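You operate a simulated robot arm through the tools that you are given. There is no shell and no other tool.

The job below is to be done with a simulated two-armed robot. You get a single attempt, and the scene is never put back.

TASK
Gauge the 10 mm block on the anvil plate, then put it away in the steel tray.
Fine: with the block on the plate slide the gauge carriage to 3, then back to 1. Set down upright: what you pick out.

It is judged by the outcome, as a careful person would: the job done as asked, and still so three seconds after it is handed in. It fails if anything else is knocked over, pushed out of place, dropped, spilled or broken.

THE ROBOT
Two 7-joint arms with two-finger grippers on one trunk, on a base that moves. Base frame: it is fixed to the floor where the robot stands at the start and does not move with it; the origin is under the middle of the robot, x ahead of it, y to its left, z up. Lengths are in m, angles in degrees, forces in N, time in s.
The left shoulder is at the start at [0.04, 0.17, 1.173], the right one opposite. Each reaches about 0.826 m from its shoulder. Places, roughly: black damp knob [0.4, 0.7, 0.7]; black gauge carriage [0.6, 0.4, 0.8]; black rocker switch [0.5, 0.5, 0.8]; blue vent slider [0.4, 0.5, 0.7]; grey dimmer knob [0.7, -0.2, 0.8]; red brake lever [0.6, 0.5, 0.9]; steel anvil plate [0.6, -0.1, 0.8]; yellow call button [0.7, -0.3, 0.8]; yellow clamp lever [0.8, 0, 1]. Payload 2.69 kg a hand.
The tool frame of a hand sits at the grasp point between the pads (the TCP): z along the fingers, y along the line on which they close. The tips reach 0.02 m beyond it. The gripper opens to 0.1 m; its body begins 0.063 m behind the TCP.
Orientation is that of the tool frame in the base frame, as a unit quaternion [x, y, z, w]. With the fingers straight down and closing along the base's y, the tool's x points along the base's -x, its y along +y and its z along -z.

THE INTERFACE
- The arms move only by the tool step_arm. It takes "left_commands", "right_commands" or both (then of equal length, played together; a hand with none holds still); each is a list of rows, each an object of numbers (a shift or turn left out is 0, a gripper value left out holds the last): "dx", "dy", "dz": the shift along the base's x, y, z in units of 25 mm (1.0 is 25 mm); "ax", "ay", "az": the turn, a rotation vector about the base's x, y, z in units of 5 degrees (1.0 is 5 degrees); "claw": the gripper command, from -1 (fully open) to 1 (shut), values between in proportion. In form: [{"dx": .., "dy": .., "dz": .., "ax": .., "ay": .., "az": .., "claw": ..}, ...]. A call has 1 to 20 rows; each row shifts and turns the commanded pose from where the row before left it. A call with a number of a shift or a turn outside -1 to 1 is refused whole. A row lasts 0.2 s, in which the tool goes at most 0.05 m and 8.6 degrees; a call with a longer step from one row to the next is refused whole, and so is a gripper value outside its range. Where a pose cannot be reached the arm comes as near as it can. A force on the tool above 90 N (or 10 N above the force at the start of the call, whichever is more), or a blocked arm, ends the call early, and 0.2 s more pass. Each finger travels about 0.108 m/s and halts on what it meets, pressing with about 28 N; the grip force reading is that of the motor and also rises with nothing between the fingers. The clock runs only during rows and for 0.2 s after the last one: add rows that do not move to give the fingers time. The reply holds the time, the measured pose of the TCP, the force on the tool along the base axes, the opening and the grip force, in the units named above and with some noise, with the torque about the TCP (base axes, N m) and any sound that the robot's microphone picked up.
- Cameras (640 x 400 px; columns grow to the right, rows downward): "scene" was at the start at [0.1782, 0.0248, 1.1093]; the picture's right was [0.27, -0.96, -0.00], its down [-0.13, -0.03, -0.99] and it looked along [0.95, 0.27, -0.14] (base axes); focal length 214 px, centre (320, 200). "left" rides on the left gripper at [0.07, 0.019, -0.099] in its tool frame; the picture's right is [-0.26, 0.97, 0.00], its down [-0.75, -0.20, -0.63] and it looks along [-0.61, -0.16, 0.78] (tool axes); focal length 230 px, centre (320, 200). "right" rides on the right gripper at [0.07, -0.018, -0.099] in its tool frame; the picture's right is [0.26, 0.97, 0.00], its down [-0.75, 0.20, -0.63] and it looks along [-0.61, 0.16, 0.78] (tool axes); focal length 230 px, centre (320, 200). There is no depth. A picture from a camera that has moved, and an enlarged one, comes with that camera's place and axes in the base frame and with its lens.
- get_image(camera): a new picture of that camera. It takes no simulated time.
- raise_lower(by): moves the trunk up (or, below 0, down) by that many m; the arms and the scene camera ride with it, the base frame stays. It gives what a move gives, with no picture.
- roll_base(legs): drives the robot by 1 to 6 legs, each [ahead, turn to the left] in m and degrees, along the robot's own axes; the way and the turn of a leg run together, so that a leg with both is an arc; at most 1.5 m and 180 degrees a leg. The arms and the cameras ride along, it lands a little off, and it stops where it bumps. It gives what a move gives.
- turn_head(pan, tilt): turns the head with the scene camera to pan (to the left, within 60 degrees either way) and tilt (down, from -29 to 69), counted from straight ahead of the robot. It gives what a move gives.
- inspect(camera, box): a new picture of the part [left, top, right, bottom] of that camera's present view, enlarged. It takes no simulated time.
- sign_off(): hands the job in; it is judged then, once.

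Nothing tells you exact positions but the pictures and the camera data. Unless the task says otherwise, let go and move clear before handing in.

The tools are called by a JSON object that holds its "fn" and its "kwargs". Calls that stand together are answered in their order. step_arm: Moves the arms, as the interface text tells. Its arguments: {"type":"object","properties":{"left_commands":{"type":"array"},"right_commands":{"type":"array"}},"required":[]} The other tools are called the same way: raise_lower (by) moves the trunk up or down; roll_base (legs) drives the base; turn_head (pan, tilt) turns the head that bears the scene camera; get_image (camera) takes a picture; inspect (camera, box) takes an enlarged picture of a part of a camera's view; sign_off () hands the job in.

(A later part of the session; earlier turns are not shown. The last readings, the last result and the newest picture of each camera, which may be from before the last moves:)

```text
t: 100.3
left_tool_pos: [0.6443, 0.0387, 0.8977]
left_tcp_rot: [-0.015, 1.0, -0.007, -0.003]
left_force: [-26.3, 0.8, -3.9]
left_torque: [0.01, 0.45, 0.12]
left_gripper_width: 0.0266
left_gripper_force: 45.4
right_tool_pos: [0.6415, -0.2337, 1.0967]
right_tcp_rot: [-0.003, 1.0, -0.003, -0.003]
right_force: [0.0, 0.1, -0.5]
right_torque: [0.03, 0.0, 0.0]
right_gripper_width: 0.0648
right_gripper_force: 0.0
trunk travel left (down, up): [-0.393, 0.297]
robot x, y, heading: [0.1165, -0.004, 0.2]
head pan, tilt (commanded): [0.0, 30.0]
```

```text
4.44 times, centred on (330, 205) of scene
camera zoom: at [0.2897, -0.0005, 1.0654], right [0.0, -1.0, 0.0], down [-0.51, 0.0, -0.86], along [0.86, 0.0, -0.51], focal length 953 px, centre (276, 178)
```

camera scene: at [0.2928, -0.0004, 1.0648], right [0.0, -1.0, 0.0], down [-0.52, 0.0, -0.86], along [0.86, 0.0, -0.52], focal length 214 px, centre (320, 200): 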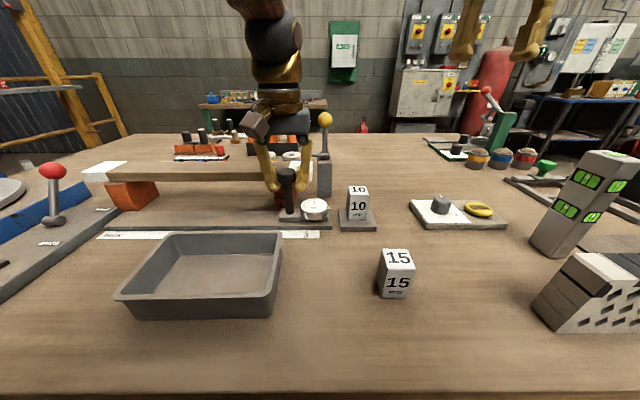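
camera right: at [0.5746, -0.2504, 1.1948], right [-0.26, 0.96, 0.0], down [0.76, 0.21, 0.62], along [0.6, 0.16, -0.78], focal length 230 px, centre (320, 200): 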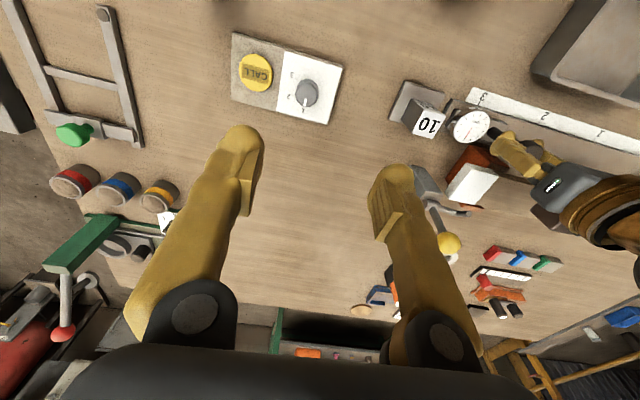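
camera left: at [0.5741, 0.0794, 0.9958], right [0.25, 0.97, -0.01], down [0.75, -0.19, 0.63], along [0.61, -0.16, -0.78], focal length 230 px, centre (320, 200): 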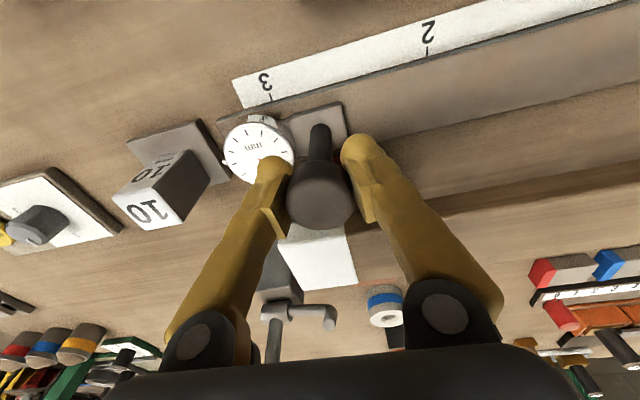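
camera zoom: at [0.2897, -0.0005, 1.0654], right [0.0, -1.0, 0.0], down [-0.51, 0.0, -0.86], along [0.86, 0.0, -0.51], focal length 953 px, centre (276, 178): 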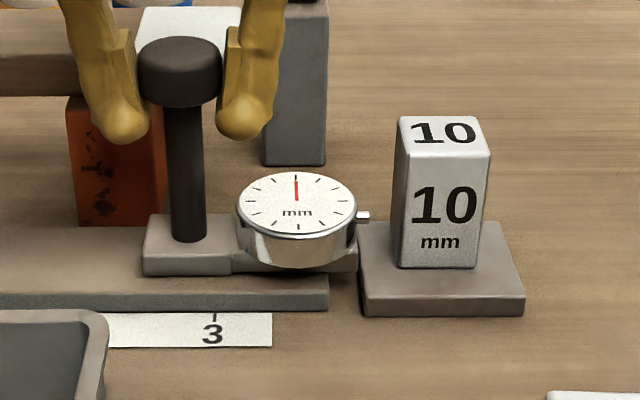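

The probe still has clear space to the block, and there's a side load from a small arm error. I'll relieve it in x and yaw while creeping on.

{"fn": "step_arm", "kwargs": {"left_commands": [{"dx": -0.05, "az": -0.1, "ax": 0.04}, {"dx": -0.05, "az": -0.1, "ax": 0.04}, {"dx": -0.04, "dy": -0.05, "az": -0.08, "ax": 0.04}, {}]}}

{"fn": "inspect", "kwargs": {"camera": "scene", "box": [270, 160, 390, 250]}}

```text
t: 101.3
left_tool_pos: [0.6443, 0.0378, 0.8971]
left_tcp_rot: [-0.005, 1.0, -0.004, 0.0]
left_force: [-5.2, 0.5, 11.7]
left_torque: [0.19, -0.68, 0.13]
left_gripper_width: 0.0267
left_gripper_force: 45.2
right_tool_pos: [0.6422, -0.2332, 1.096]
right_tcp_rot: [-0.003, 1.0, -0.004, -0.005]
right_force: [0.1, 0.1, -0.3]
right_torque: [0.01, 0.01, -0.02]
right_gripper_width: 0.0649
right_gripper_force: 0.0
trunk travel left (down, up): [-0.393, 0.297]
robot x, y, heading: [0.1115, 0.0004, 0.2]
head pan, tilt (commanded): [0.0, 30.0]
```

```text
4.44 times, centred on (330, 205) of scene
camera zoom: at [0.2907, -0.0006, 1.0653], right [0.0, -1.0, 0.0], down [-0.51, 0.0, -0.86], along [0.86, 0.0, -0.51], focal length 953 px, centre (276, 178)
```

zoom: 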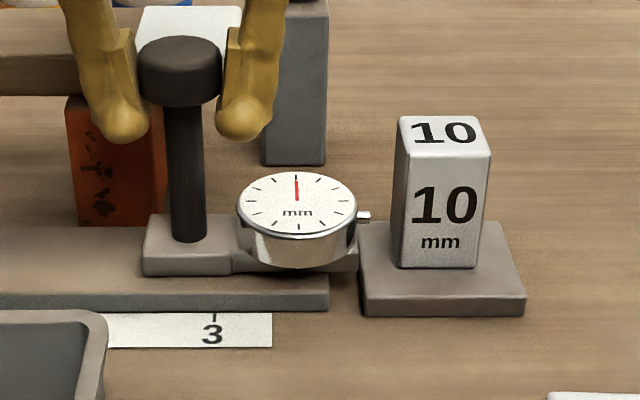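

Load relieved. Now the last centimetre in small steps.

{"fn": "step_arm", "kwargs": {"left_commands": [{"dy": -0.1}, {"dy": -0.1}, {"dy": -0.1}, {"dy": -0.08}, {}]}}

{"fn": "inspect", "kwargs": {"camera": "scene", "box": [270, 160, 390, 250]}}

```text
t: 102.5
left_tool_pos: [0.6449, 0.0331, 0.8969]
left_tcp_rot: [-0.012, 1.0, -0.008, -0.007]
left_force: [-19.0, -0.9, -27.5]
left_torque: [-0.41, 0.89, -0.2]
left_gripper_width: 0.0266
left_gripper_force: 45.3
right_tool_pos: [0.6439, -0.2315, 1.0936]
right_tcp_rot: [-0.002, 1.0, -0.004, -0.005]
right_force: [0.2, 0.4, -0.8]
right_torque: [0.01, 0.01, 0.02]
right_gripper_width: 0.0649
right_gripper_force: 0.0
trunk travel left (down, up): [-0.393, 0.297]
robot x, y, heading: [0.1123, -0.0029, 0.1]
head pan, tilt (commanded): [0.0, 30.0]
```

```text
4.44 times, centred on (330, 205) of scene
camera zoom: at [0.2921, -0.0005, 1.0649], right [0.0, -1.0, 0.0], down [-0.52, 0.0, -0.86], along [0.86, 0.0, -0.52], focal length 953 px, centre (276, 178)
```

zoom: 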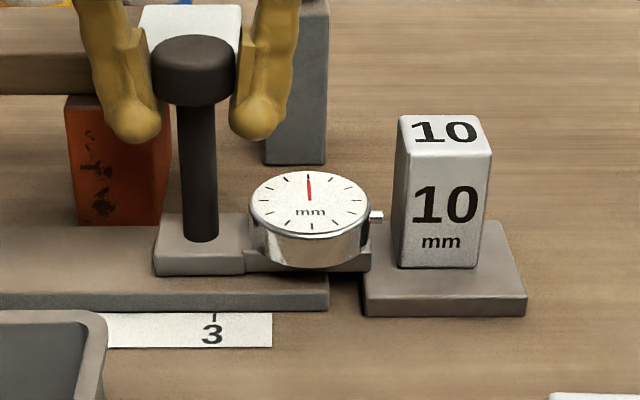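

The post is now 7 mm from the 3 tick, and the probe nearly at the block. I'll relieve the load again and creep on in tiny steps.

{"fn": "step_arm", "kwargs": {"left_commands": [{"dx": -0.04, "dz": -0.04, "az": -0.09, "ax": 0.05, "ay": -0.05}, {"dx": -0.04, "dz": -0.03, "az": -0.09, "ax": 0.05, "ay": -0.05}, {"dy": -0.04, "az": -0.06, "ax": 0.05, "ay": -0.05}, {"dy": -0.04}, {}]}}

{"fn": "inspect", "kwargs": {"camera": "scene", "box": [270, 160, 390, 250]}}

```text
t: 103.7
left_tool_pos: [0.6451, 0.0349, 0.8969]
left_tcp_rot: [-0.006, 1.0, -0.005, 0.004]
left_force: [-14.7, -0.2, 0.7]
left_torque: [0.21, -0.16, 0.04]
left_gripper_width: 0.0266
left_gripper_force: 45.1
right_tool_pos: [0.6415, -0.2331, 1.0965]
right_tcp_rot: [-0.003, 1.0, -0.004, -0.004]
right_force: [-0.5, -0.6, -0.5]
right_torque: [-0.01, 0.0, -0.02]
right_gripper_width: 0.0652
right_gripper_force: 0.1
trunk travel left (down, up): [-0.393, 0.297]
robot x, y, heading: [0.1112, 0.0004, -0.1]
head pan, tilt (commanded): [0.0, 30.0]
```

```text
4.44 times, centred on (330, 205) of scene
camera zoom: at [0.2904, -0.0005, 1.0652], right [0.0, -1.0, 0.0], down [-0.51, 0.0, -0.86], along [0.86, 0.0, -0.51], focal length 953 px, centre (276, 178)
```

zoom: 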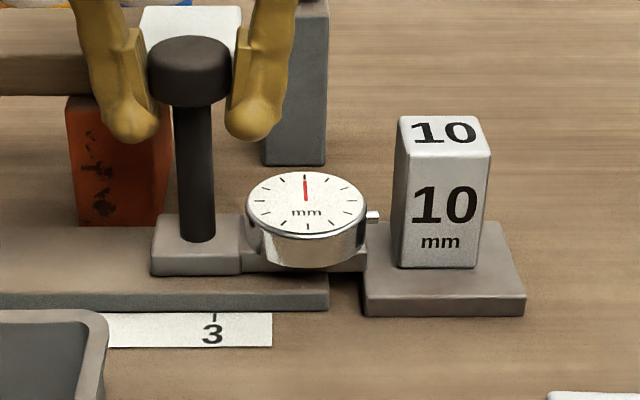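

{"fn": "step_arm", "kwargs": {"left_commands": [{"dx": -0.04, "dy": -0.1, "az": -0.05, "ax": 0.03}, {"dx": -0.04, "dy": -0.1, "az": -0.05, "ax": 0.03}, {"dy": -0.1, "az": -0.05, "ax": 0.02}, {}, {}]}}

{"fn": "inspect", "kwargs": {"camera": "scene", "box": [270, 160, 390, 250]}}

```text
t: 104.9
left_tool_pos: [0.6452, 0.0268, 0.8957]
left_tcp_rot: [0.001, 1.0, -0.001, 0.002]
left_force: [-1.7, 1.6, -7.5]
left_torque: [0.14, -1.43, -0.08]
left_gripper_width: 0.0265
left_gripper_force: 44.4
right_tool_pos: [0.6436, -0.2327, 1.0955]
right_tcp_rot: [-0.003, 1.0, -0.004, -0.005]
right_force: [-0.2, 0.1, -0.6]
right_torque: [-0.04, -0.05, 0.0]
right_gripper_width: 0.065
right_gripper_force: 0.0
trunk travel left (down, up): [-0.393, 0.297]
robot x, y, heading: [0.114, -0.0027, 0.0]
head pan, tilt (commanded): [0.0, 30.0]
```

```text
4.44 times, centred on (330, 205) of scene
camera zoom: at [0.2923, -0.0005, 1.0648], right [0.0, -1.0, 0.0], down [-0.52, 0.0, -0.86], along [0.86, 0.0, -0.52], focal length 953 px, centre (276, 178)
```

zoom: 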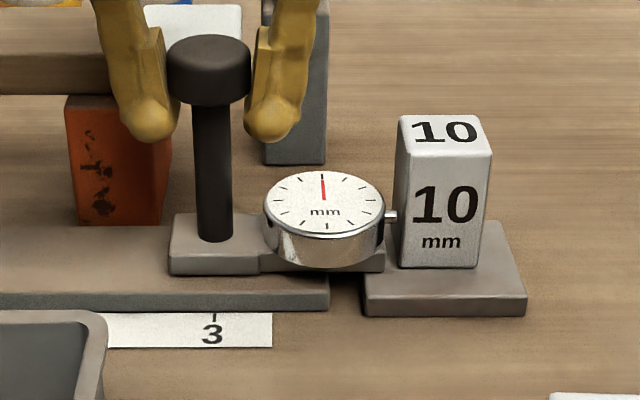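

The post stands right on the 3 tick (y 0.027) with the probe just at the block, which hasn't moved. I'll hold there briefly, then start back toward 1.

{"fn": "step_arm", "kwargs": {"left_commands": [{}, {}, {}, {}, {"dy": 0.15}, {"dy": 0.3}, {"dy": 0.4}, {"dy": 0.4}, {"dy": 0.4}, {"dy": 0.4}, {"dy": 0.4}, {"dy": 0.4}, {"dy": 0.3}, {"dy": 0.2}, {}]}}

{"fn": "get_image", "kwargs": {"camera": "scene"}}

```text
t: 108.1
left_tool_pos: [0.6421, 0.0927, 0.894]
left_tcp_rot: [0.025, 1.0, 0.011, 0.012]
left_force: [42.1, 0.2, 2.3]
left_torque: [0.07, 0.28, -0.12]
left_gripper_width: 0.0259
left_gripper_force: 44.6
right_tool_pos: [0.6475, -0.2326, 1.0929]
right_tcp_rot: [-0.003, 1.0, -0.004, -0.007]
right_force: [0.3, -0.3, -0.4]
right_torque: [0.0, 0.04, 0.07]
right_gripper_width: 0.0652
right_gripper_force: 0.0
trunk travel left (down, up): [-0.393, 0.297]
robot x, y, heading: [0.1158, 0.0006, 0.2]
head pan, tilt (commanded): [0.0, 30.0]
```

```text
taken
camera scene: at [0.2965, -0.0006, 1.0643], right [0.0, -1.0, 0.0], down [-0.52, 0.0, -0.85], along [0.85, 0.0, -0.52], focal length 214 px, centre (320, 200)
```

scene: 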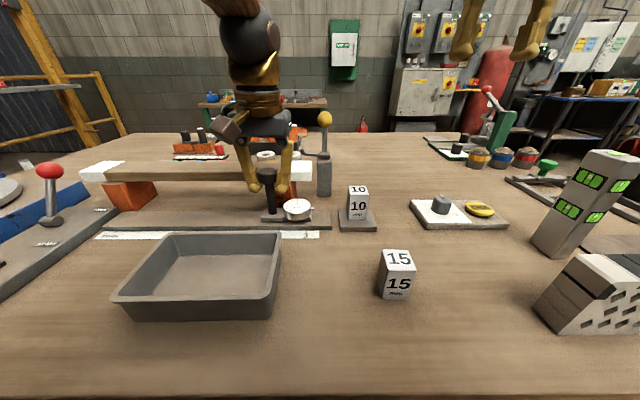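

It's coming back, but the trims I made near 3 now load the knob sideways (42 N). I'll undo them before going on.

{"fn": "step_arm", "kwargs": {"left_commands": [{"dx": 0.06, "az": 0.14, "ax": -0.06, "ay": 0.06}, {"dx": 0.06, "az": 0.14, "ax": -0.06, "ay": 0.06}, {"dx": 0.05, "az": 0.14, "ax": -0.06, "ay": 0.06}, {"dx": 0.05, "az": 0.14, "ax": -0.06, "ay": 0.06}, {}]}}

```text
t: 109.3
left_tool_pos: [0.6406, 0.0935, 0.8935]
left_tcp_rot: [0.0, 1.0, 0.002, -0.006]
left_force: [10.5, -0.3, 3.3]
left_torque: [-0.11, -0.55, -0.23]
left_gripper_width: 0.0251
left_gripper_force: 45.4
right_tool_pos: [0.6438, -0.2331, 1.0952]
right_tcp_rot: [-0.003, 1.0, -0.004, -0.005]
right_force: [0.0, 0.5, -0.9]
right_torque: [-0.01, -0.04, 0.0]
right_gripper_width: 0.065
right_gripper_force: 0.0
trunk travel left (down, up): [-0.393, 0.297]
robot x, y, heading: [0.1153, 0.001, 0.0]
head pan, tilt (commanded): [0.0, 30.0]
```

Much better. On back toward 1 in shorter segments.

{"fn": "step_arm", "kwargs": {"left_commands": [{"dy": 0.2, "dx": 0.05}, {"dy": 0.35, "dx": 0.03}, {"dy": 0.35}, {"dy": 0.35}, {"dy": 0.35}, {"dy": 0.35}, {"dy": 0.3}, {"dy": 0.2}, {}]}}

```text
t: 111.3
left_tool_pos: [0.6408, 0.1547, 0.8926]
left_tcp_rot: [0.001, 1.0, 0.002, -0.007]
left_force: [-18.4, -0.2, -22.3]
left_torque: [-0.01, -0.25, -0.04]
left_gripper_width: 0.0255
left_gripper_force: 45.0
right_tool_pos: [0.644, -0.2325, 1.0956]
right_tcp_rot: [-0.001, 1.0, -0.005, -0.005]
right_force: [-1.1, 0.0, 0.2]
right_torque: [0.01, 0.0, 0.04]
right_gripper_width: 0.0649
right_gripper_force: 0.0
trunk travel left (down, up): [-0.393, 0.297]
robot x, y, heading: [0.117, -0.0025, -0.1]
head pan, tilt (commanded): [0.0, 30.0]
```

{"fn": "step_arm", "kwargs": {"left_commands": [{"dy": 0.2, "dx": -0.05, "dz": -0.05}, {"dy": 0.35, "dx": -0.03, "dz": -0.03}, {"dy": 0.35}, {"dy": 0.35}, {"dy": 0.35}, {"dy": 0.35}, {"dy": 0.35}, {"dy": 0.2}, {}]}}

{"fn": "turn_head", "kwargs": {"pan": 20, "tilt": 30}}

{"fn": "inspect", "kwargs": {"camera": "scene", "box": [230, 120, 390, 240]}}

```text
t: 113.3
left_tool_pos: [0.6398, 0.2186, 0.8935]
left_tcp_rot: [0.0, 1.0, 0.002, -0.004]
left_force: [-12.1, 0.0, -3.0]
left_torque: [0.06, -0.18, 0.01]
left_gripper_width: 0.0253
left_gripper_force: 44.3
right_tool_pos: [0.6422, -0.2322, 1.0958]
right_tcp_rot: [-0.002, 1.0, -0.005, -0.005]
right_force: [1.0, 0.5, 0.1]
right_torque: [0.0, -0.01, 0.0]
right_gripper_width: 0.0649
right_gripper_force: 0.0
trunk travel left (down, up): [-0.393, 0.297]
robot x, y, heading: [0.1105, 0.001, -0.4]
head pan, tilt (commanded): [0.0, 30.0]
```

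```text
t: 114.1
left_tool_pos: [0.6393, 0.2188, 0.892]
left_tcp_rot: [0.001, 1.0, 0.002, -0.004]
left_force: [-11.3, 0.7, -0.4]
left_torque: [0.0, 0.07, -0.02]
left_gripper_width: 0.0255
left_gripper_force: 44.8
right_tool_pos: [0.6439, -0.2313, 1.0965]
right_tcp_rot: [-0.003, 1.0, -0.004, -0.004]
right_force: [0.3, -0.7, 0.6]
right_torque: [-0.01, 0.04, 0.01]
right_gripper_width: 0.0651
right_gripper_force: 0.0
trunk travel left (down, up): [-0.393, 0.297]
robot x, y, heading: [0.1101, 0.0012, 0.1]
head pan, tilt (commanded): [20.0, 30.0]
```

```text
3.33 times, centred on (310, 180) of scene
camera zoom: at [0.2856, 0.0304, 1.0653], right [0.34, -0.94, -0.01], down [-0.48, -0.17, -0.86], along [0.81, 0.3, -0.51], focal length 715 px, centre (353, 267)
```

zoom: 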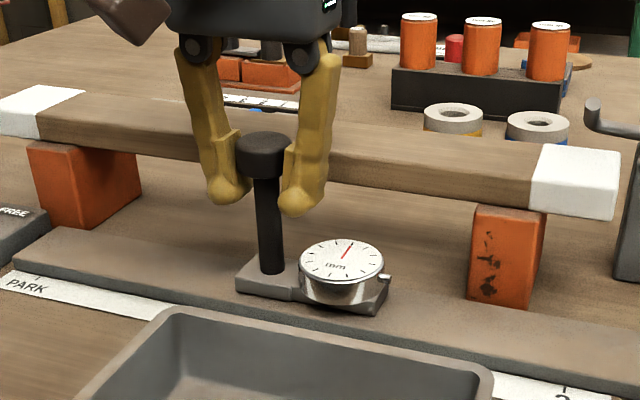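

{"fn": "step_arm", "kwargs": {"left_commands": [{"dy": 0.2, "dx": -0.04}, {"dy": 0.3, "dx": -0.02}, {"dy": 0.35}, {"dy": 0.35}, {"dy": 0.3}, {"dy": 0.2}, {"dy": 0.15}, {}, {}]}}

{"fn": "get_image", "kwargs": {"camera": "left"}}

{"fn": "inspect", "kwargs": {"camera": "left", "box": [240, 60, 400, 220]}}

```text
t: 116.1
left_tool_pos: [0.639, 0.2651, 0.8936]
left_tcp_rot: [0.001, 1.0, 0.002, -0.004]
left_force: [2.0, 1.9, -7.3]
left_torque: [-0.01, -0.23, -0.02]
left_gripper_width: 0.0255
left_gripper_force: 44.9
right_tool_pos: [0.6447, -0.2318, 1.0947]
right_tcp_rot: [-0.003, 1.0, -0.003, -0.005]
right_force: [0.3, 0.0, 0.2]
right_torque: [-0.01, -0.04, 0.01]
right_gripper_width: 0.0651
right_gripper_force: 0.0
trunk travel left (down, up): [-0.393, 0.297]
robot x, y, heading: [0.1118, -0.0033, -0.0]
head pan, tilt (commanded): [20.0, 30.0]
```

```text
taken
camera left: at [0.5715, 0.2845, 0.9922], right [0.26, 0.97, 0.0], down [0.76, -0.2, 0.62], along [0.6, -0.16, -0.78], focal length 230 px, centre (320, 200)
```

left: 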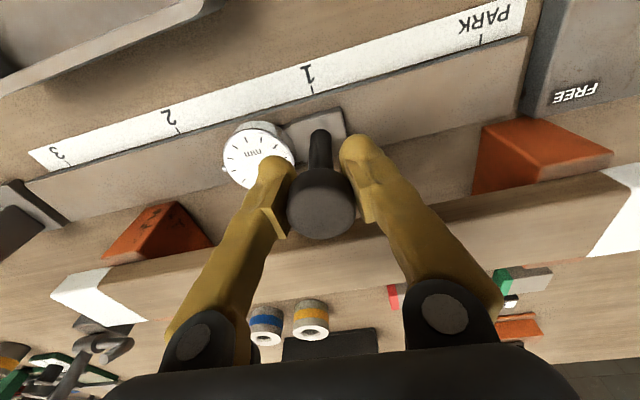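

```text
2.50 times, centred on (320, 140) of left
camera zoom: at [0.5715, 0.2845, 0.9922], right [0.26, 0.97, 0.0], down [0.76, -0.2, 0.62], along [0.6, -0.16, -0.78], focal length 575 px, centre (320, 350)
```

zoom: 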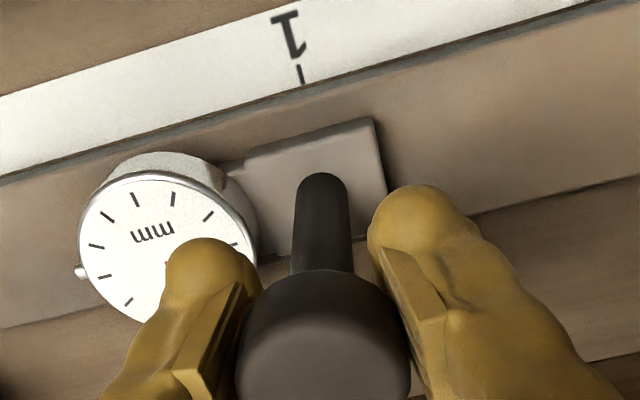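

The post stands on tick 1: I read the post at y 0.2673 and the tick at 0.2672. I'll let go of the knob and check it stays.

{"fn": "step_arm", "kwargs": {"left_commands": [{"claw": 0.1}, {}, {}, {}]}}

{"fn": "inspect", "kwargs": {"camera": "left", "box": [240, 60, 400, 220]}}

```text
t: 117.1
left_tool_pos: [0.6398, 0.2644, 0.8936]
left_tcp_rot: [0.001, 1.0, 0.002, -0.004]
left_force: [-0.5, 0.2, -0.2]
left_torque: [-0.01, -0.03, 0.0]
left_gripper_width: 0.045
left_gripper_force: 0.1
right_tool_pos: [0.6429, -0.2326, 1.0958]
right_tcp_rot: [-0.002, 1.0, -0.003, -0.004]
right_force: [-1.4, -0.2, 0.0]
right_torque: [0.02, -0.01, 0.03]
right_gripper_width: 0.065
right_gripper_force: 0.0
trunk travel left (down, up): [-0.393, 0.297]
robot x, y, heading: [0.1117, -0.0019, 0.1]
head pan, tilt (commanded): [20.0, 30.0]
```

```text
2.50 times, centred on (320, 140) of left
camera zoom: at [0.571, 0.2838, 0.9925], right [0.26, 0.97, 0.0], down [0.76, -0.2, 0.62], along [0.6, -0.16, -0.78], focal length 575 px, centre (320, 350)
```

zoom: 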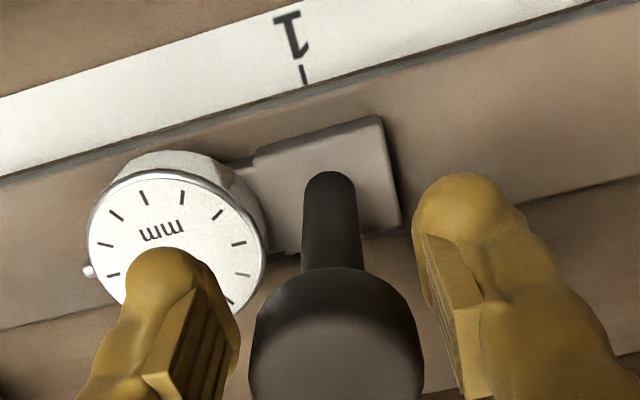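

Released; the post is within about 2 mm of tick 1. I'll open a little wider and lift straight off the knob.

{"fn": "step_arm", "kwargs": {"left_commands": [{"claw": -0.15}, {}, {"dz": 0.3}, {"dz": 0.4}, {"dz": 0.5}, {"dz": 0.5}, {"dz": 0.6}, {"dz": 0.6}, {"dz": 0.6}, {"dz": 0.4}, {}]}}

{"fn": "get_image", "kwargs": {"camera": "left"}}

{"fn": "get_image", "kwargs": {"camera": "scene"}}

```text
t: 119.5
left_tool_pos: [0.6393, 0.2651, 0.9894]
left_tcp_rot: [0.001, 1.0, 0.002, -0.004]
left_force: [0.8, -0.4, -0.1]
left_torque: [0.02, -0.02, 0.02]
left_gripper_width: 0.0574
left_gripper_force: 0.0
right_tool_pos: [0.6434, -0.2319, 1.0948]
right_tcp_rot: [-0.002, 1.0, -0.003, -0.005]
right_force: [0.2, -0.6, -0.1]
right_torque: [-0.04, -0.01, -0.04]
right_gripper_width: 0.0651
right_gripper_force: 0.1
trunk travel left (down, up): [-0.393, 0.297]
robot x, y, heading: [0.1152, 0.0013, -0.1]
head pan, tilt (commanded): [20.0, 30.0]
```

```text
taken
camera left: at [0.5711, 0.2839, 1.0889], right [0.26, 0.97, 0.0], down [0.76, -0.2, 0.62], along [0.6, -0.16, -0.78], focal length 230 px, centre (320, 200)
```

left: 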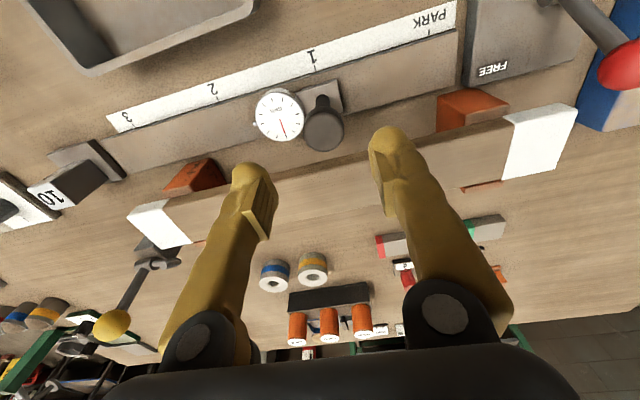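

```text
taken
camera scene: at [0.2867, 0.0304, 1.0651], right [0.34, -0.94, -0.01], down [-0.48, -0.17, -0.86], along [0.8, 0.3, -0.51], focal length 214 px, centre (320, 200)
```

scene: 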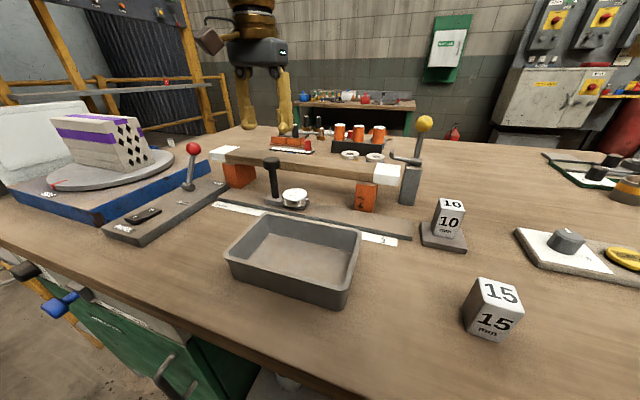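

The carriage stands at 1 with the left hand clear, and the 10 block is still upright on the plate. The left arm moves best and the tray lies in its comfortable reach, so it will fetch the block; first I'll move the right hand further out of its way.

{"fn": "step_arm", "kwargs": {"right_commands": [{"dz": 0.5, "dy": -0.3}, {"dz": 0.6, "dy": -0.5}, {"dz": 0.6, "dy": -0.6}, {"dz": 0.5, "dy": -0.6}, {"dz": 0.3, "dy": -0.6}, {"dy": -0.6}, {"dy": -0.5}, {}]}}

{"fn": "turn_head", "kwargs": {"pan": 5, "tilt": 38}}

{"fn": "get_image", "kwargs": {"camera": "scene"}}

{"fn": "get_image", "kwargs": {"camera": "right"}}

```text
t: 121.3
left_tool_pos: [0.6393, 0.2654, 0.9899]
left_tcp_rot: [0.001, 1.0, 0.002, -0.004]
left_force: [0.5, -0.2, 0.2]
left_torque: [0.0, -0.02, 0.0]
left_gripper_width: 0.0576
left_gripper_force: 0.0
right_tool_pos: [0.6433, -0.3248, 1.1568]
right_tcp_rot: [-0.003, 1.0, -0.004, -0.005]
right_force: [0.4, -0.3, -0.4]
right_torque: [-0.01, 0.0, -0.01]
right_gripper_width: 0.0651
right_gripper_force: 0.0
trunk travel left (down, up): [-0.393, 0.297]
robot x, y, heading: [0.1164, 0.0013, 0.2]
head pan, tilt (commanded): [20.0, 30.0]
```

```text
t: 122.1
left_tool_pos: [0.6407, 0.2646, 0.9886]
left_tcp_rot: [0.001, 1.0, 0.003, -0.004]
left_force: [0.7, 0.0, -0.2]
left_torque: [-0.02, 0.02, -0.02]
left_gripper_width: 0.0576
left_gripper_force: 0.0
right_tool_pos: [0.6421, -0.3244, 1.1562]
right_tcp_rot: [-0.002, 1.0, -0.003, -0.005]
right_force: [0.0, 1.5, -0.1]
right_torque: [0.0, -0.01, 0.0]
right_gripper_width: 0.0649
right_gripper_force: 0.0
trunk travel left (down, up): [-0.393, 0.297]
robot x, y, heading: [0.1126, -0.0008, -0.0]
head pan, tilt (commanded): [5.0, 38.0]
```

```text
taken
camera scene: at [0.2875, 0.0071, 1.0527], right [0.09, -1.0, 0.0], down [-0.63, -0.05, -0.78], along [0.77, 0.07, -0.63], focal length 214 px, centre (320, 200)
```

scene: 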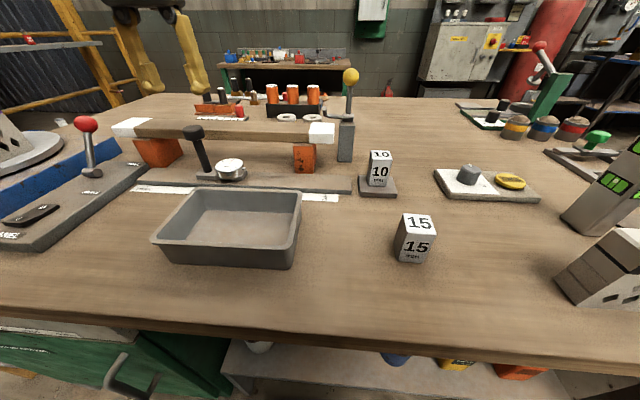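

```text
taken
camera right: at [0.573, -0.3427, 1.2571], right [-0.26, 0.96, 0.0], down [0.76, 0.21, 0.62], along [0.6, 0.16, -0.78], focal length 230 px, centre (320, 200)
```

right: 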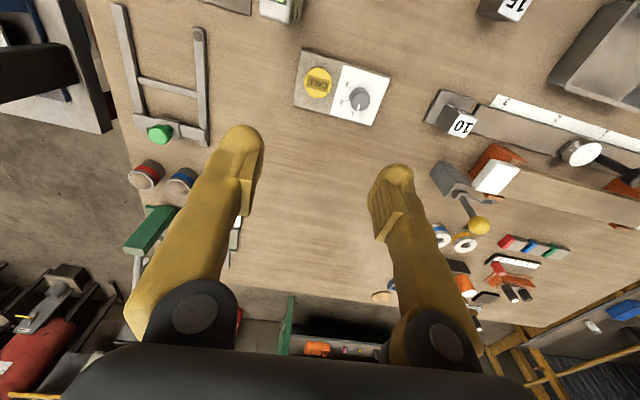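

Right hand clear, all items in place. I'll measure the tray and the block closely from this view.

{"fn": "inspect", "kwargs": {"camera": "scene", "box": [150, 170, 310, 280]}}

{"fn": "inspect", "kwargs": {"camera": "scene", "box": [340, 140, 420, 210]}}

{"fn": "inspect", "kwargs": {"camera": "left", "box": [0, 0, 280, 220]}}

```text
3.64 times, centred on (230, 225) of scene
camera zoom: at [0.2875, 0.0071, 1.0527], right [0.09, -1.0, 0.0], down [-0.63, -0.05, -0.78], along [0.77, 0.07, -0.63], focal length 780 px, centre (647, 109)
```

zoom: 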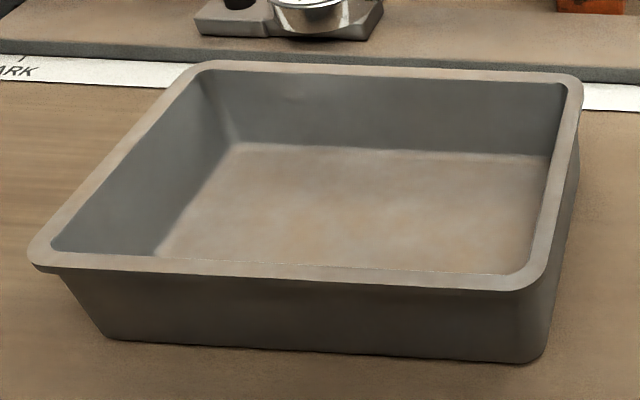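

```text
5.71 times, centred on (380, 175) of scene
camera zoom: at [0.2875, 0.0071, 1.0527], right [0.09, -1.0, 0.0], down [-0.63, -0.05, -0.78], along [0.77, 0.07, -0.63], focal length 1226 px, centre (-23, 343)
```

zoom: 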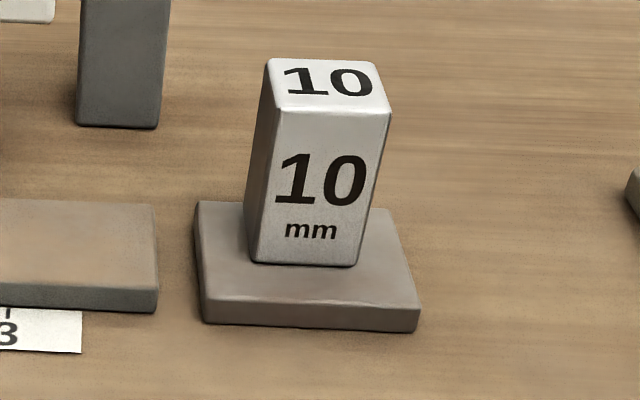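

```text
1.82 times, centred on (140, 110) of left
camera zoom: at [0.571, 0.2839, 1.0887], right [0.26, 0.97, 0.0], down [0.76, -0.2, 0.62], along [0.6, -0.16, -0.78], focal length 418 px, centre (647, 364)
```

zoom: 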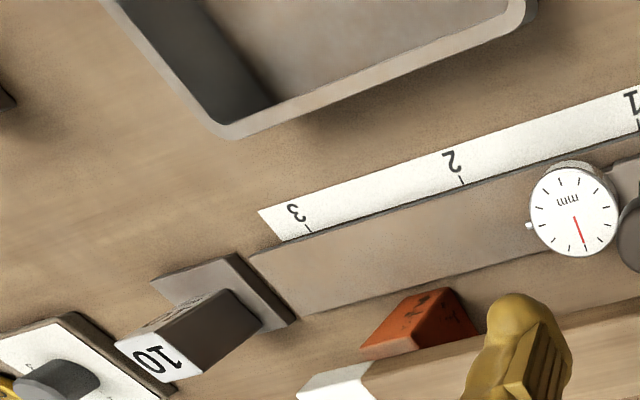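

The tray interior runs about x 0.453–0.552, y 0.07–0.228, with its rim near z 0.842, so its middle is about [0.503, 0.15]. The block on the plate is at about [0.645, -0.072]. Now I'll carry the left hand across, high up.

{"fn": "step_arm", "kwargs": {"left_commands": [{"dz": 0.5, "claw": -0.2}, {"dz": 0.5, "dy": -0.2}, {"dz": 0.4, "dy": -0.4}, {"dy": -0.5}, {"dy": -0.5}, {"dy": -0.5}, {"dy": -0.5}, {"dy": -0.5}, {"dy": -0.5}, {"dy": -0.5}, {"dy": -0.4}, {"dy": -0.3}, {}]}}

```text
t: 124.9
left_tool_pos: [0.6406, 0.1446, 1.0248]
left_tcp_rot: [0.0, 1.0, 0.003, -0.005]
left_force: [0.3, -0.3, 0.0]
left_torque: [0.02, -0.03, -0.02]
left_gripper_width: 0.0602
left_gripper_force: 0.1
right_tool_pos: [0.6418, -0.3242, 1.1565]
right_tcp_rot: [-0.003, 1.0, -0.003, -0.004]
right_force: [-0.7, 0.2, 0.3]
right_torque: [-0.02, 0.03, -0.01]
right_gripper_width: 0.0649
right_gripper_force: 0.0
trunk travel left (down, up): [-0.393, 0.297]
robot x, y, heading: [0.1118, 0.0048, 0.2]
head pan, tilt (commanded): [5.0, 38.0]
```

{"fn": "step_arm", "kwargs": {"left_commands": [{"dy": -0.3}, {"dy": -0.45}, {"dy": -0.45}, {"dy": -0.45}, {"dy": -0.45}, {"dy": -0.45}, {"dy": -0.45}, {"dy": -0.45}, {"dy": -0.4}, {"dy": -0.3}, {}]}}

```text
t: 127.3
left_tool_pos: [0.6398, 0.0435, 1.0281]
left_tcp_rot: [-0.002, 1.0, 0.0, -0.004]
left_force: [0.8, 0.2, 0.3]
left_torque: [0.0, -0.01, -0.03]
left_gripper_width: 0.0597
left_gripper_force: 0.1
right_tool_pos: [0.6429, -0.3245, 1.1563]
right_tcp_rot: [-0.003, 1.0, -0.004, -0.005]
right_force: [0.2, -0.3, -0.5]
right_torque: [0.0, -0.01, 0.03]
right_gripper_width: 0.0647
right_gripper_force: 0.1
trunk travel left (down, up): [-0.393, 0.297]
robot x, y, heading: [0.1123, 0.0006, 0.2]
head pan, tilt (commanded): [5.0, 38.0]
```

Going well. On to above the block.

{"fn": "step_arm", "kwargs": {"left_commands": [{"dy": -0.3, "dx": 0.05}, {"dy": -0.45, "dx": 0.05}, {"dy": -0.45, "dx": 0.05}, {"dy": -0.45, "dx": 0.05}, {"dy": -0.45}, {"dy": -0.45}, {"dy": -0.45}, {"dy": -0.45}, {"dy": -0.4}, {"dy": -0.4}, {"dy": -0.3}, {}]}}

{"fn": "get_image", "kwargs": {"camera": "left"}}

{"fn": "get_image", "kwargs": {"camera": "scene"}}

```text
t: 129.9
left_tool_pos: [0.6435, -0.0497, 1.0477]
left_tcp_rot: [-0.029, 0.999, -0.016, 0.004]
left_force: [-1.8, 0.3, -0.4]
left_torque: [-0.01, -0.14, -0.01]
left_gripper_width: 0.0599
left_gripper_force: 0.1
right_tool_pos: [0.6204, -0.3233, 1.1684]
right_tcp_rot: [-0.002, 1.0, -0.003, 0.006]
right_force: [-1.3, 1.3, 0.9]
right_torque: [0.0, -0.12, -0.02]
right_gripper_width: 0.0649
right_gripper_force: 0.1
trunk travel left (down, up): [-0.393, 0.297]
robot x, y, heading: [0.1147, 0.0019, -0.0]
head pan, tilt (commanded): [5.0, 38.0]
stopped in row 12 (left hand): the arm was blocked; the commanded pose is now the measured one
```

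```text
taken
camera left: at [0.5733, -0.032, 1.1448], right [0.2, 0.98, -0.03], down [0.76, -0.14, 0.64], along [0.62, -0.15, -0.77], focal length 230 px, centre (320, 200)
```

left: 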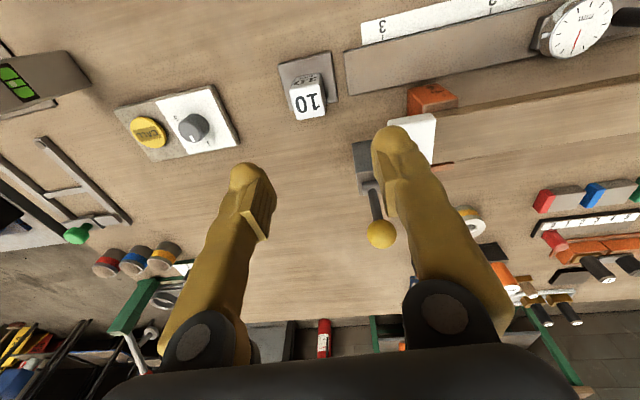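

```text
taken
camera scene: at [0.2836, 0.0077, 1.0535], right [0.09, -1.0, 0.0], down [-0.62, -0.05, -0.78], along [0.78, 0.07, -0.63], focal length 214 px, centre (320, 200)
```

scene: 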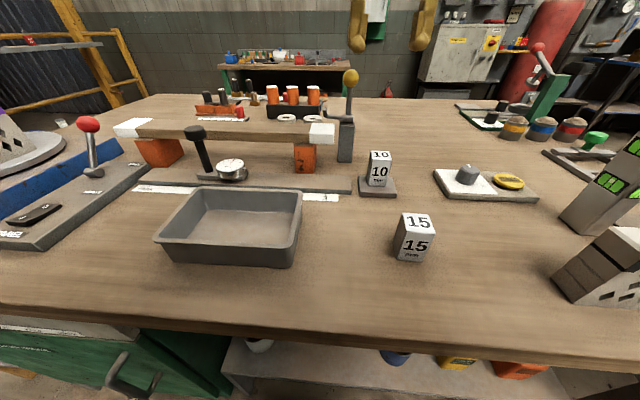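

The left arm jolted just as it reached across the midline, as the right arm did: the arms are stopped when they reach inward across the body. So I'll bring the left hand back out, and turn the base to the right so that the plate comes into the left hand's comfortable zone.

{"fn": "step_arm", "kwargs": {"left_commands": [{"dy": 0.4, "az": -0.07, "ax": 0.04}, {"dy": 0.5, "az": -0.07, "ax": 0.04}, {"dy": 0.5, "az": -0.07, "ax": 0.04}, {"dy": 0.5, "az": -0.07, "ax": 0.04}, {"dy": 0.5, "az": -0.07, "ax": 0.04}, {"dy": 0.5, "az": -0.07, "ax": 0.04}, {"dy": 0.5, "az": -0.07, "ax": 0.04}, {"dy": 0.5, "az": -0.07, "ax": 0.04}, {"dy": 0.5}, {"dy": 0.4}, {"dy": 0.3}, {}]}}

```text
t: 132.5
left_tool_pos: [0.6455, 0.0727, 1.0451]
left_tcp_rot: [0.001, 1.0, 0.0, 0.004]
left_force: [-0.3, -0.6, 0.2]
left_torque: [0.0, -0.02, -0.03]
left_gripper_width: 0.0598
left_gripper_force: 0.1
right_tool_pos: [0.6245, -0.3246, 1.1659]
right_tcp_rot: [-0.003, 1.0, -0.003, 0.004]
right_force: [-0.4, 0.3, -0.8]
right_torque: [-0.03, 0.03, -0.03]
right_gripper_width: 0.065
right_gripper_force: 0.1
trunk travel left (down, up): [-0.393, 0.297]
robot x, y, heading: [0.1136, -0.0017, 0.2]
head pan, tilt (commanded): [5.0, 38.0]
```

Good, upright and free again. Now a small back-up of the base, then the turn; both hands are above 1.02, higher than anything on the bench nearby.

{"fn": "roll_base", "kwargs": {"legs": [[-0.05, 0]]}}

```text
t: 133.4
left_tool_pos: [0.5941, 0.0718, 1.0462]
left_tcp_rot: [0.002, 1.0, 0.0, 0.007]
left_force: [-0.1, -1.1, 0.6]
left_torque: [0.01, -0.08, 0.0]
left_gripper_width: 0.0601
left_gripper_force: 0.0
right_tool_pos: [0.5719, -0.3251, 1.1672]
right_tcp_rot: [-0.002, 1.0, -0.004, 0.004]
right_force: [-1.5, 0.3, 0.4]
right_torque: [0.01, -0.07, -0.01]
right_gripper_width: 0.0649
right_gripper_force: 0.1
trunk travel left (down, up): [-0.393, 0.297]
robot x, y, heading: [0.0643, -0.0005, 0.2]
head pan, tilt (commanded): [5.0, 38.0]
```

Backing up worked cleanly this time. Now I'll turn right by 15°.

{"fn": "roll_base", "kwargs": {"legs": [[0, -15]]}}

{"fn": "get_image", "kwargs": {"camera": "scene"}}

{"fn": "get_image", "kwargs": {"camera": "left"}}

```text
t: 134.7
left_tool_pos: [0.5797, -0.066, 1.0546]
left_tcp_rot: [0.133, 0.991, -0.001, 0.012]
left_force: [-0.8, 0.4, 1.0]
left_torque: [0.0, 0.02, 0.02]
left_gripper_width: 0.0605
left_gripper_force: 0.1
right_tool_pos: [0.4544, -0.4446, 1.1736]
right_tcp_rot: [0.13, 0.991, -0.005, 0.01]
right_force: [0.2, -0.6, 0.3]
right_torque: [-0.03, 0.0, 0.0]
right_gripper_width: 0.0648
right_gripper_force: 0.0
trunk travel left (down, up): [-0.393, 0.297]
robot x, y, heading: [0.0584, 0.0039, -15.1]
head pan, tilt (commanded): [5.0, 38.0]
```

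```text
taken
camera scene: at [0.2333, -0.0378, 1.0527], right [-0.18, -0.98, 0.0], down [-0.62, 0.11, -0.78], along [0.77, -0.14, -0.63], focal length 214 px, centre (320, 200)
```

scene: 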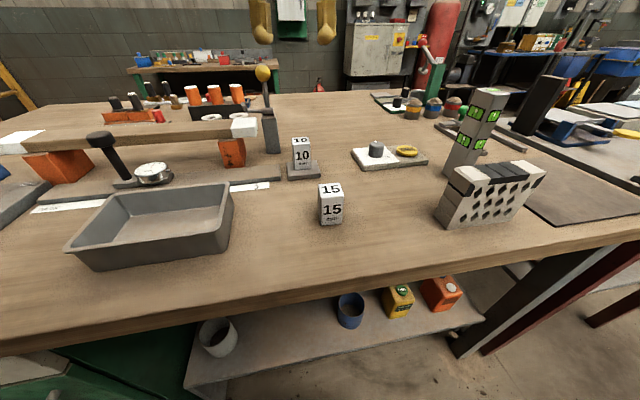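

```text
taken
camera left: at [0.516, -0.0288, 1.1507], right [0.5, 0.86, 0.01], down [0.65, -0.39, 0.65], along [0.56, -0.32, -0.76], focal length 230 px, centre (320, 200)
```

left: 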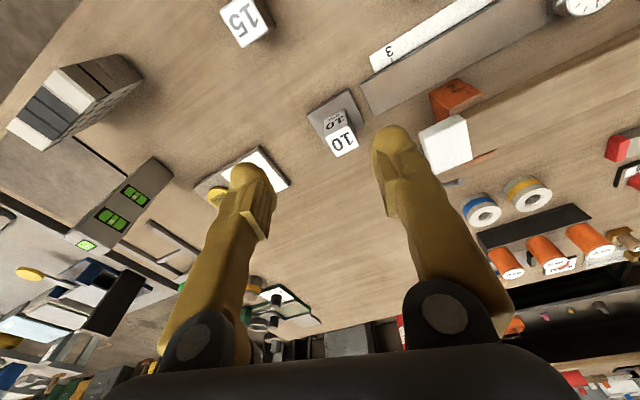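

The plate is now comfortably in front of the left arm, which stands near it. I'll turn the hand 15° back so the fingers align with the block's faces, while moving over it.

{"fn": "step_arm", "kwargs": {"left_commands": [{"az": 0.3, "dx": 0.26, "dy": -0.02}, {"az": 0.3, "dx": 0.26, "dy": -0.02}, {"az": 0.3, "dx": 0.26, "dy": -0.02}, {"az": 0.3, "dx": 0.26, "dy": -0.02}, {"az": 0.3, "dx": 0.26, "dy": -0.02}, {"az": 0.3, "dx": 0.26, "dy": -0.02}, {"az": 0.3, "dx": 0.26, "dy": -0.02}, {"az": 0.3, "dx": 0.26, "dy": -0.02}, {"az": 0.3, "dx": 0.26, "dy": -0.02}, {"az": 0.3, "dx": 0.26, "dy": -0.02}, {}]}}

{"fn": "get_image", "kwargs": {"camera": "left"}}

```text
t: 137.1
left_tool_pos: [0.6298, -0.0683, 1.0618]
left_tcp_rot: [0.003, 1.0, 0.002, 0.021]
left_force: [1.1, -0.2, -0.3]
left_torque: [0.04, -0.02, -0.01]
left_gripper_width: 0.0602
left_gripper_force: 0.0
right_tool_pos: [0.4349, -0.438, 1.1822]
right_tcp_rot: [0.13, 0.991, -0.005, 0.019]
right_force: [0.6, 0.2, 0.3]
right_torque: [-0.03, 0.0, 0.02]
right_gripper_width: 0.0652
right_gripper_force: 0.2
trunk travel left (down, up): [-0.393, 0.297]
robot x, y, heading: [0.0644, 0.0027, -15.2]
head pan, tilt (commanded): [5.0, 38.0]
```

```text
taken
camera left: at [0.5565, -0.0488, 1.1571], right [0.26, 0.96, 0.01], down [0.72, -0.21, 0.66], along [0.64, -0.16, -0.75], focal length 230 px, centre (320, 200)
```

left: 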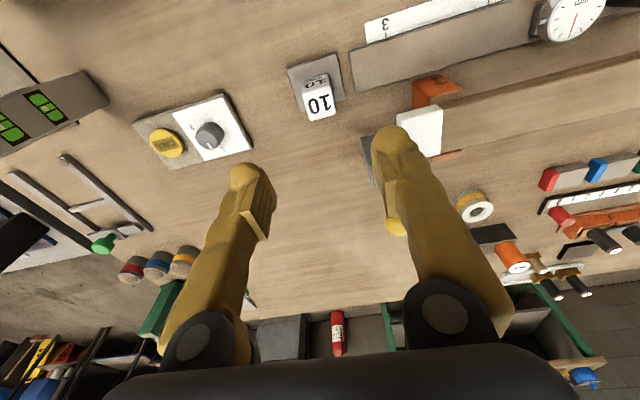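

Another small jolt, costing 1.5 cm and 2.4° of pitch. I see the block's top at about [0.648, -0.070]; I'll correct onto it gently.

{"fn": "step_arm", "kwargs": {"left_commands": [{"dx": 0.13, "dy": -0.02, "ay": 0.09}, {"dx": 0.13, "dy": -0.02, "ay": 0.09}, {"dx": 0.13, "dy": -0.02, "ay": 0.09}, {"dx": 0.13, "dy": -0.02, "ay": 0.09}, {"dx": 0.1, "dy": -0.02, "ay": 0.09}, {}]}}

{"fn": "get_image", "kwargs": {"camera": "left"}}

```text
t: 138.4
left_tool_pos: [0.6258, -0.0644, 1.0775]
left_tcp_rot: [0.003, 1.0, -0.001, 0.013]
left_force: [-1.3, 1.6, 0.5]
left_torque: [-0.04, -0.11, 0.02]
left_gripper_width: 0.0599
left_gripper_force: 0.0
right_tool_pos: [0.4122, -0.4313, 1.1922]
right_tcp_rot: [0.13, 0.991, -0.006, 0.03]
right_force: [-1.2, 0.7, 0.9]
right_torque: [-0.02, -0.1, 0.02]
right_gripper_width: 0.065
right_gripper_force: 0.1
trunk travel left (down, up): [-0.393, 0.297]
robot x, y, heading: [0.066, 0.0014, -15.2]
head pan, tilt (commanded): [5.0, 38.0]
stopped in row 6 (left hand): the arm was blocked; the commanded pose is now the measured one
```

```text
taken
camera left: at [0.554, -0.0451, 1.1731], right [0.26, 0.96, 0.0], down [0.73, -0.2, 0.65], along [0.63, -0.17, -0.76], focal length 230 px, centre (320, 200)
```

left: 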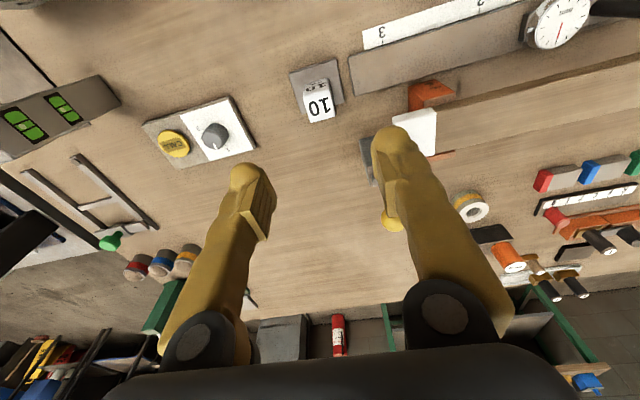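

The jolts persist here too. I'll check the head camera's exact pose at this instant to see how the body itself stands.

{"fn": "get_image", "kwargs": {"camera": "scene"}}

{"fn": "step_arm", "kwargs": {"left_commands": [{}, {}, {}, {}]}}

{"fn": "inspect", "kwargs": {"camera": "scene", "box": [230, 120, 370, 240]}}

```text
taken
camera scene: at [0.2286, -0.0366, 1.0536], right [-0.18, -0.98, 0.0], down [-0.62, 0.11, -0.78], along [0.77, -0.14, -0.63], focal length 214 px, centre (320, 200)
```

scene: 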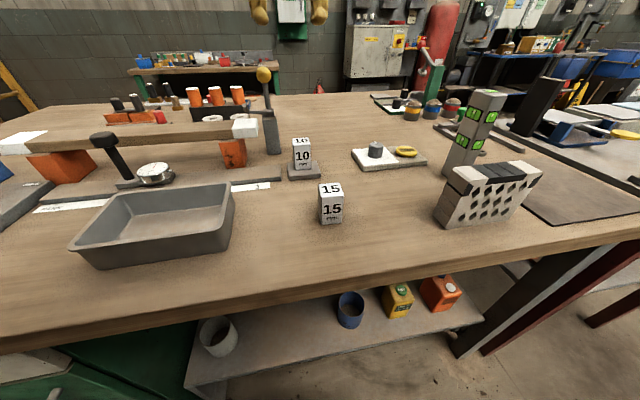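

```text
t: 139.4
left_tool_pos: [0.631, -0.0657, 1.0714]
left_tcp_rot: [0.003, 1.0, -0.001, 0.009]
left_force: [-0.2, -0.1, -0.1]
left_torque: [0.01, 0.03, 0.0]
left_gripper_width: 0.0601
left_gripper_force: 0.1
right_tool_pos: [0.4182, -0.4339, 1.1895]
right_tcp_rot: [0.13, 0.991, -0.007, 0.027]
right_force: [-0.2, 0.3, 0.8]
right_torque: [-0.03, -0.03, 0.04]
right_gripper_width: 0.0651
right_gripper_force: 0.1
trunk travel left (down, up): [-0.393, 0.297]
robot x, y, heading: [0.0604, 0.0009, -15.2]
head pan, tilt (commanded): [5.0, 38.0]
```

```text
3.33 times, centred on (300, 180) of scene
camera zoom: at [0.233, -0.0376, 1.0528], right [-0.18, -0.98, 0.0], down [-0.62, 0.11, -0.78], along [0.77, -0.14, -0.63], focal length 715 px, centre (387, 267)
```

zoom: 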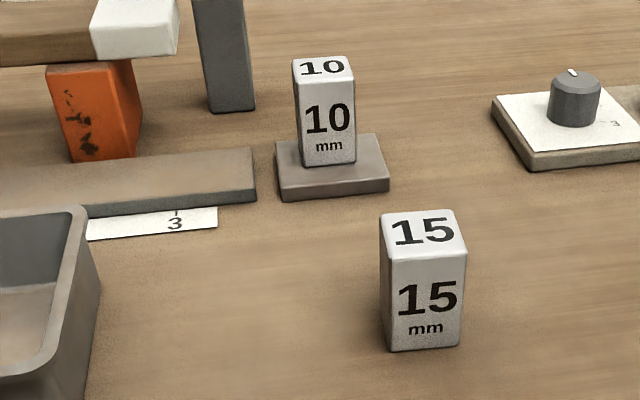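

The body leans back only about 0.25° and recovers, so each jolt just resets the arms a centimetre or two. Since the right arm already worked at the plate with the base straight, I'll go back to that: turn back, park the left arm, and let the right hand lift the block; then I'll carry it to the tray by moving the base, not the arm.

{"fn": "roll_base", "kwargs": {"legs": [[0, 15.2]]}}

{"fn": "step_arm", "kwargs": {"left_commands": [{"dy": 0.5, "dz": 0.4, "az": -0.2}, {"dy": 0.6, "dz": 0.4, "az": -0.3}, {"dy": 0.7, "dz": 0.4, "az": -0.3}, {"dy": 0.7, "dz": 0.3, "az": -0.3}, {"dy": 0.7, "dz": 0.3, "az": -0.3}, {"dy": 0.7, "dz": 0.2, "az": -0.3}, {"dy": 0.7, "dz": 0.2, "az": -0.3}, {"dy": 0.7, "az": -0.3}, {"dy": 0.7, "az": -0.3}, {"dy": 0.6, "az": -0.3}, {}]}}

```text
t: 140.7
left_tool_pos: [0.6286, 0.0839, 1.0718]
left_tcp_rot: [-0.128, 0.992, 0.001, 0.009]
left_force: [0.4, -0.2, -0.1]
left_torque: [-0.03, 0.02, 0.01]
left_gripper_width: 0.0596
left_gripper_force: 0.1
right_tool_pos: [0.5197, -0.3272, 1.19]
right_tcp_rot: [-0.002, 1.0, -0.003, 0.027]
right_force: [0.2, 0.4, 0.7]
right_torque: [-0.02, 0.02, -0.02]
right_gripper_width: 0.065
right_gripper_force: 0.1
trunk travel left (down, up): [-0.393, 0.297]
robot x, y, heading: [0.0617, 0.0001, -0.1]
head pan, tilt (commanded): [5.0, 38.0]
```

```text
t: 143.1
left_tool_pos: [0.6148, 0.2477, 1.1354]
left_tcp_rot: [-0.001, 1.0, -0.003, 0.016]
left_force: [0.9, 0.4, -0.5]
left_torque: [0.0, -0.04, -0.01]
left_gripper_width: 0.06
left_gripper_force: 0.1
right_tool_pos: [0.5016, -0.3276, 1.1956]
right_tcp_rot: [-0.002, 0.999, -0.004, 0.034]
right_force: [-0.1, 0.1, -0.1]
right_torque: [0.01, 0.02, 0.01]
right_gripper_width: 0.0649
right_gripper_force: 0.1
trunk travel left (down, up): [-0.393, 0.297]
robot x, y, heading: [0.0642, 0.0022, -0.1]
head pan, tilt (commanded): [5.0, 38.0]
```

{"fn": "step_arm", "kwargs": {"left_commands": [{"dx": -0.5, "dy": 0.2, "dz": 0.2}, {"dx": -0.6, "dy": 0.2, "dz": 0.2}, {"dx": -0.6, "dy": 0.2, "dz": 0.2}, {"dx": -0.6, "dy": 0.2, "dz": 0.2}, {"dx": -0.6, "dy": 0.2, "dz": 0.2}, {"dx": -0.6, "dy": 0.2, "dz": 0.2}, {"dx": -0.6, "dy": 0.2, "dz": 0.2}, {"dx": -0.4, "dy": 0.2, "dz": 0.2}, {}]}}

```text
t: 145.1
left_tool_pos: [0.4985, 0.2867, 1.1759]
left_tcp_rot: [-0.002, 1.0, -0.003, 0.017]
left_force: [-0.3, -0.8, 0.1]
left_torque: [-0.02, 0.01, 0.04]
left_gripper_width: 0.0602
left_gripper_force: 0.0
right_tool_pos: [0.5, -0.3273, 1.1966]
right_tcp_rot: [-0.001, 0.999, -0.002, 0.035]
right_force: [0.4, 0.0, -0.1]
right_torque: [0.03, -0.01, 0.0]
right_gripper_width: 0.065
right_gripper_force: 0.0
trunk travel left (down, up): [-0.393, 0.297]
robot x, y, heading: [0.0626, -0.0004, -0.2]
head pan, tilt (commanded): [5.0, 38.0]
```

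The left arm is parked. Now the right hand: level its pitch and bring it forward, still well to the right of the plate.

{"fn": "step_arm", "kwargs": {"right_commands": [{"dx": 0.4, "dy": 0.3, "dz": -0.2, "ay": 0.08}, {"dx": 0.5, "dy": 0.3, "dz": -0.3, "ay": 0.08}, {"dx": 0.5, "dy": 0.3, "dz": -0.3, "ay": 0.08}, {"dx": 0.5, "dy": 0.3, "dz": -0.3, "ay": 0.08}, {"dx": 0.5, "dy": 0.3, "dz": -0.3, "ay": 0.08}, {"dx": 0.5, "dy": 0.3, "dz": -0.3, "ay": 0.08}, {"dx": 0.5, "dy": 0.3, "dz": -0.3, "ay": 0.08}, {"dx": 0.5, "dy": 0.3, "dz": -0.3, "ay": 0.08}, {"dx": 0.5, "dy": 0.3, "dz": -0.3, "ay": 0.08}, {"dx": 0.4, "dy": 0.3, "dz": -0.2, "ay": 0.08}, {}]}}

```text
t: 147.5
left_tool_pos: [0.499, 0.2861, 1.1748]
left_tcp_rot: [-0.002, 1.0, -0.002, 0.017]
left_force: [0.5, 0.0, 0.3]
left_torque: [0.0, -0.02, -0.01]
left_gripper_width: 0.0601
left_gripper_force: 0.0
right_tool_pos: [0.6209, -0.2526, 1.1271]
right_tcp_rot: [-0.001, 1.0, -0.003, 0.0]
right_force: [-0.3, -0.8, -0.3]
right_torque: [-0.02, -0.01, -0.01]
right_gripper_width: 0.0651
right_gripper_force: 0.0
trunk travel left (down, up): [-0.393, 0.297]
robot x, y, heading: [0.0606, 0.0012, -0.1]
head pan, tilt (commanded): [5.0, 38.0]
```

{"fn": "step_arm", "kwargs": {"right_commands": [{"dx": 0.1, "dy": 0.3, "dz": -0.3}, {"dx": 0.1, "dy": 0.5, "dz": -0.4}, {"dx": 0.1, "dy": 0.5, "dz": -0.4}, {"dx": 0.1, "dy": 0.5, "dz": -0.4}, {"dx": 0.1, "dy": 0.5, "dz": -0.4}, {"dx": 0.1, "dy": 0.5, "dz": -0.4}, {"dx": 0.1, "dy": 0.5, "dz": -0.4}, {"dx": 0.1, "dy": 0.5, "dz": -0.4}, {"dx": 0.1, "dy": 0.4, "dz": -0.3}, {"dx": 0.1, "dy": 0.3, "dz": -0.2}, {}]}}

```text
t: 149.9
left_tool_pos: [0.4977, 0.2874, 1.1763]
left_tcp_rot: [-0.002, 1.0, -0.003, 0.016]
left_force: [-0.1, 0.2, 0.4]
left_torque: [-0.02, -0.01, -0.01]
left_gripper_width: 0.0602
left_gripper_force: 0.0
right_tool_pos: [0.646, -0.1392, 1.0365]
right_tcp_rot: [-0.001, 1.0, -0.003, 0.0]
right_force: [0.0, 0.2, -0.6]
right_torque: [0.01, -0.03, -0.01]
right_gripper_width: 0.065
right_gripper_force: 0.0
trunk travel left (down, up): [-0.393, 0.297]
robot x, y, heading: [0.0616, 0.0035, -0.4]
head pan, tilt (commanded): [5.0, 38.0]
```

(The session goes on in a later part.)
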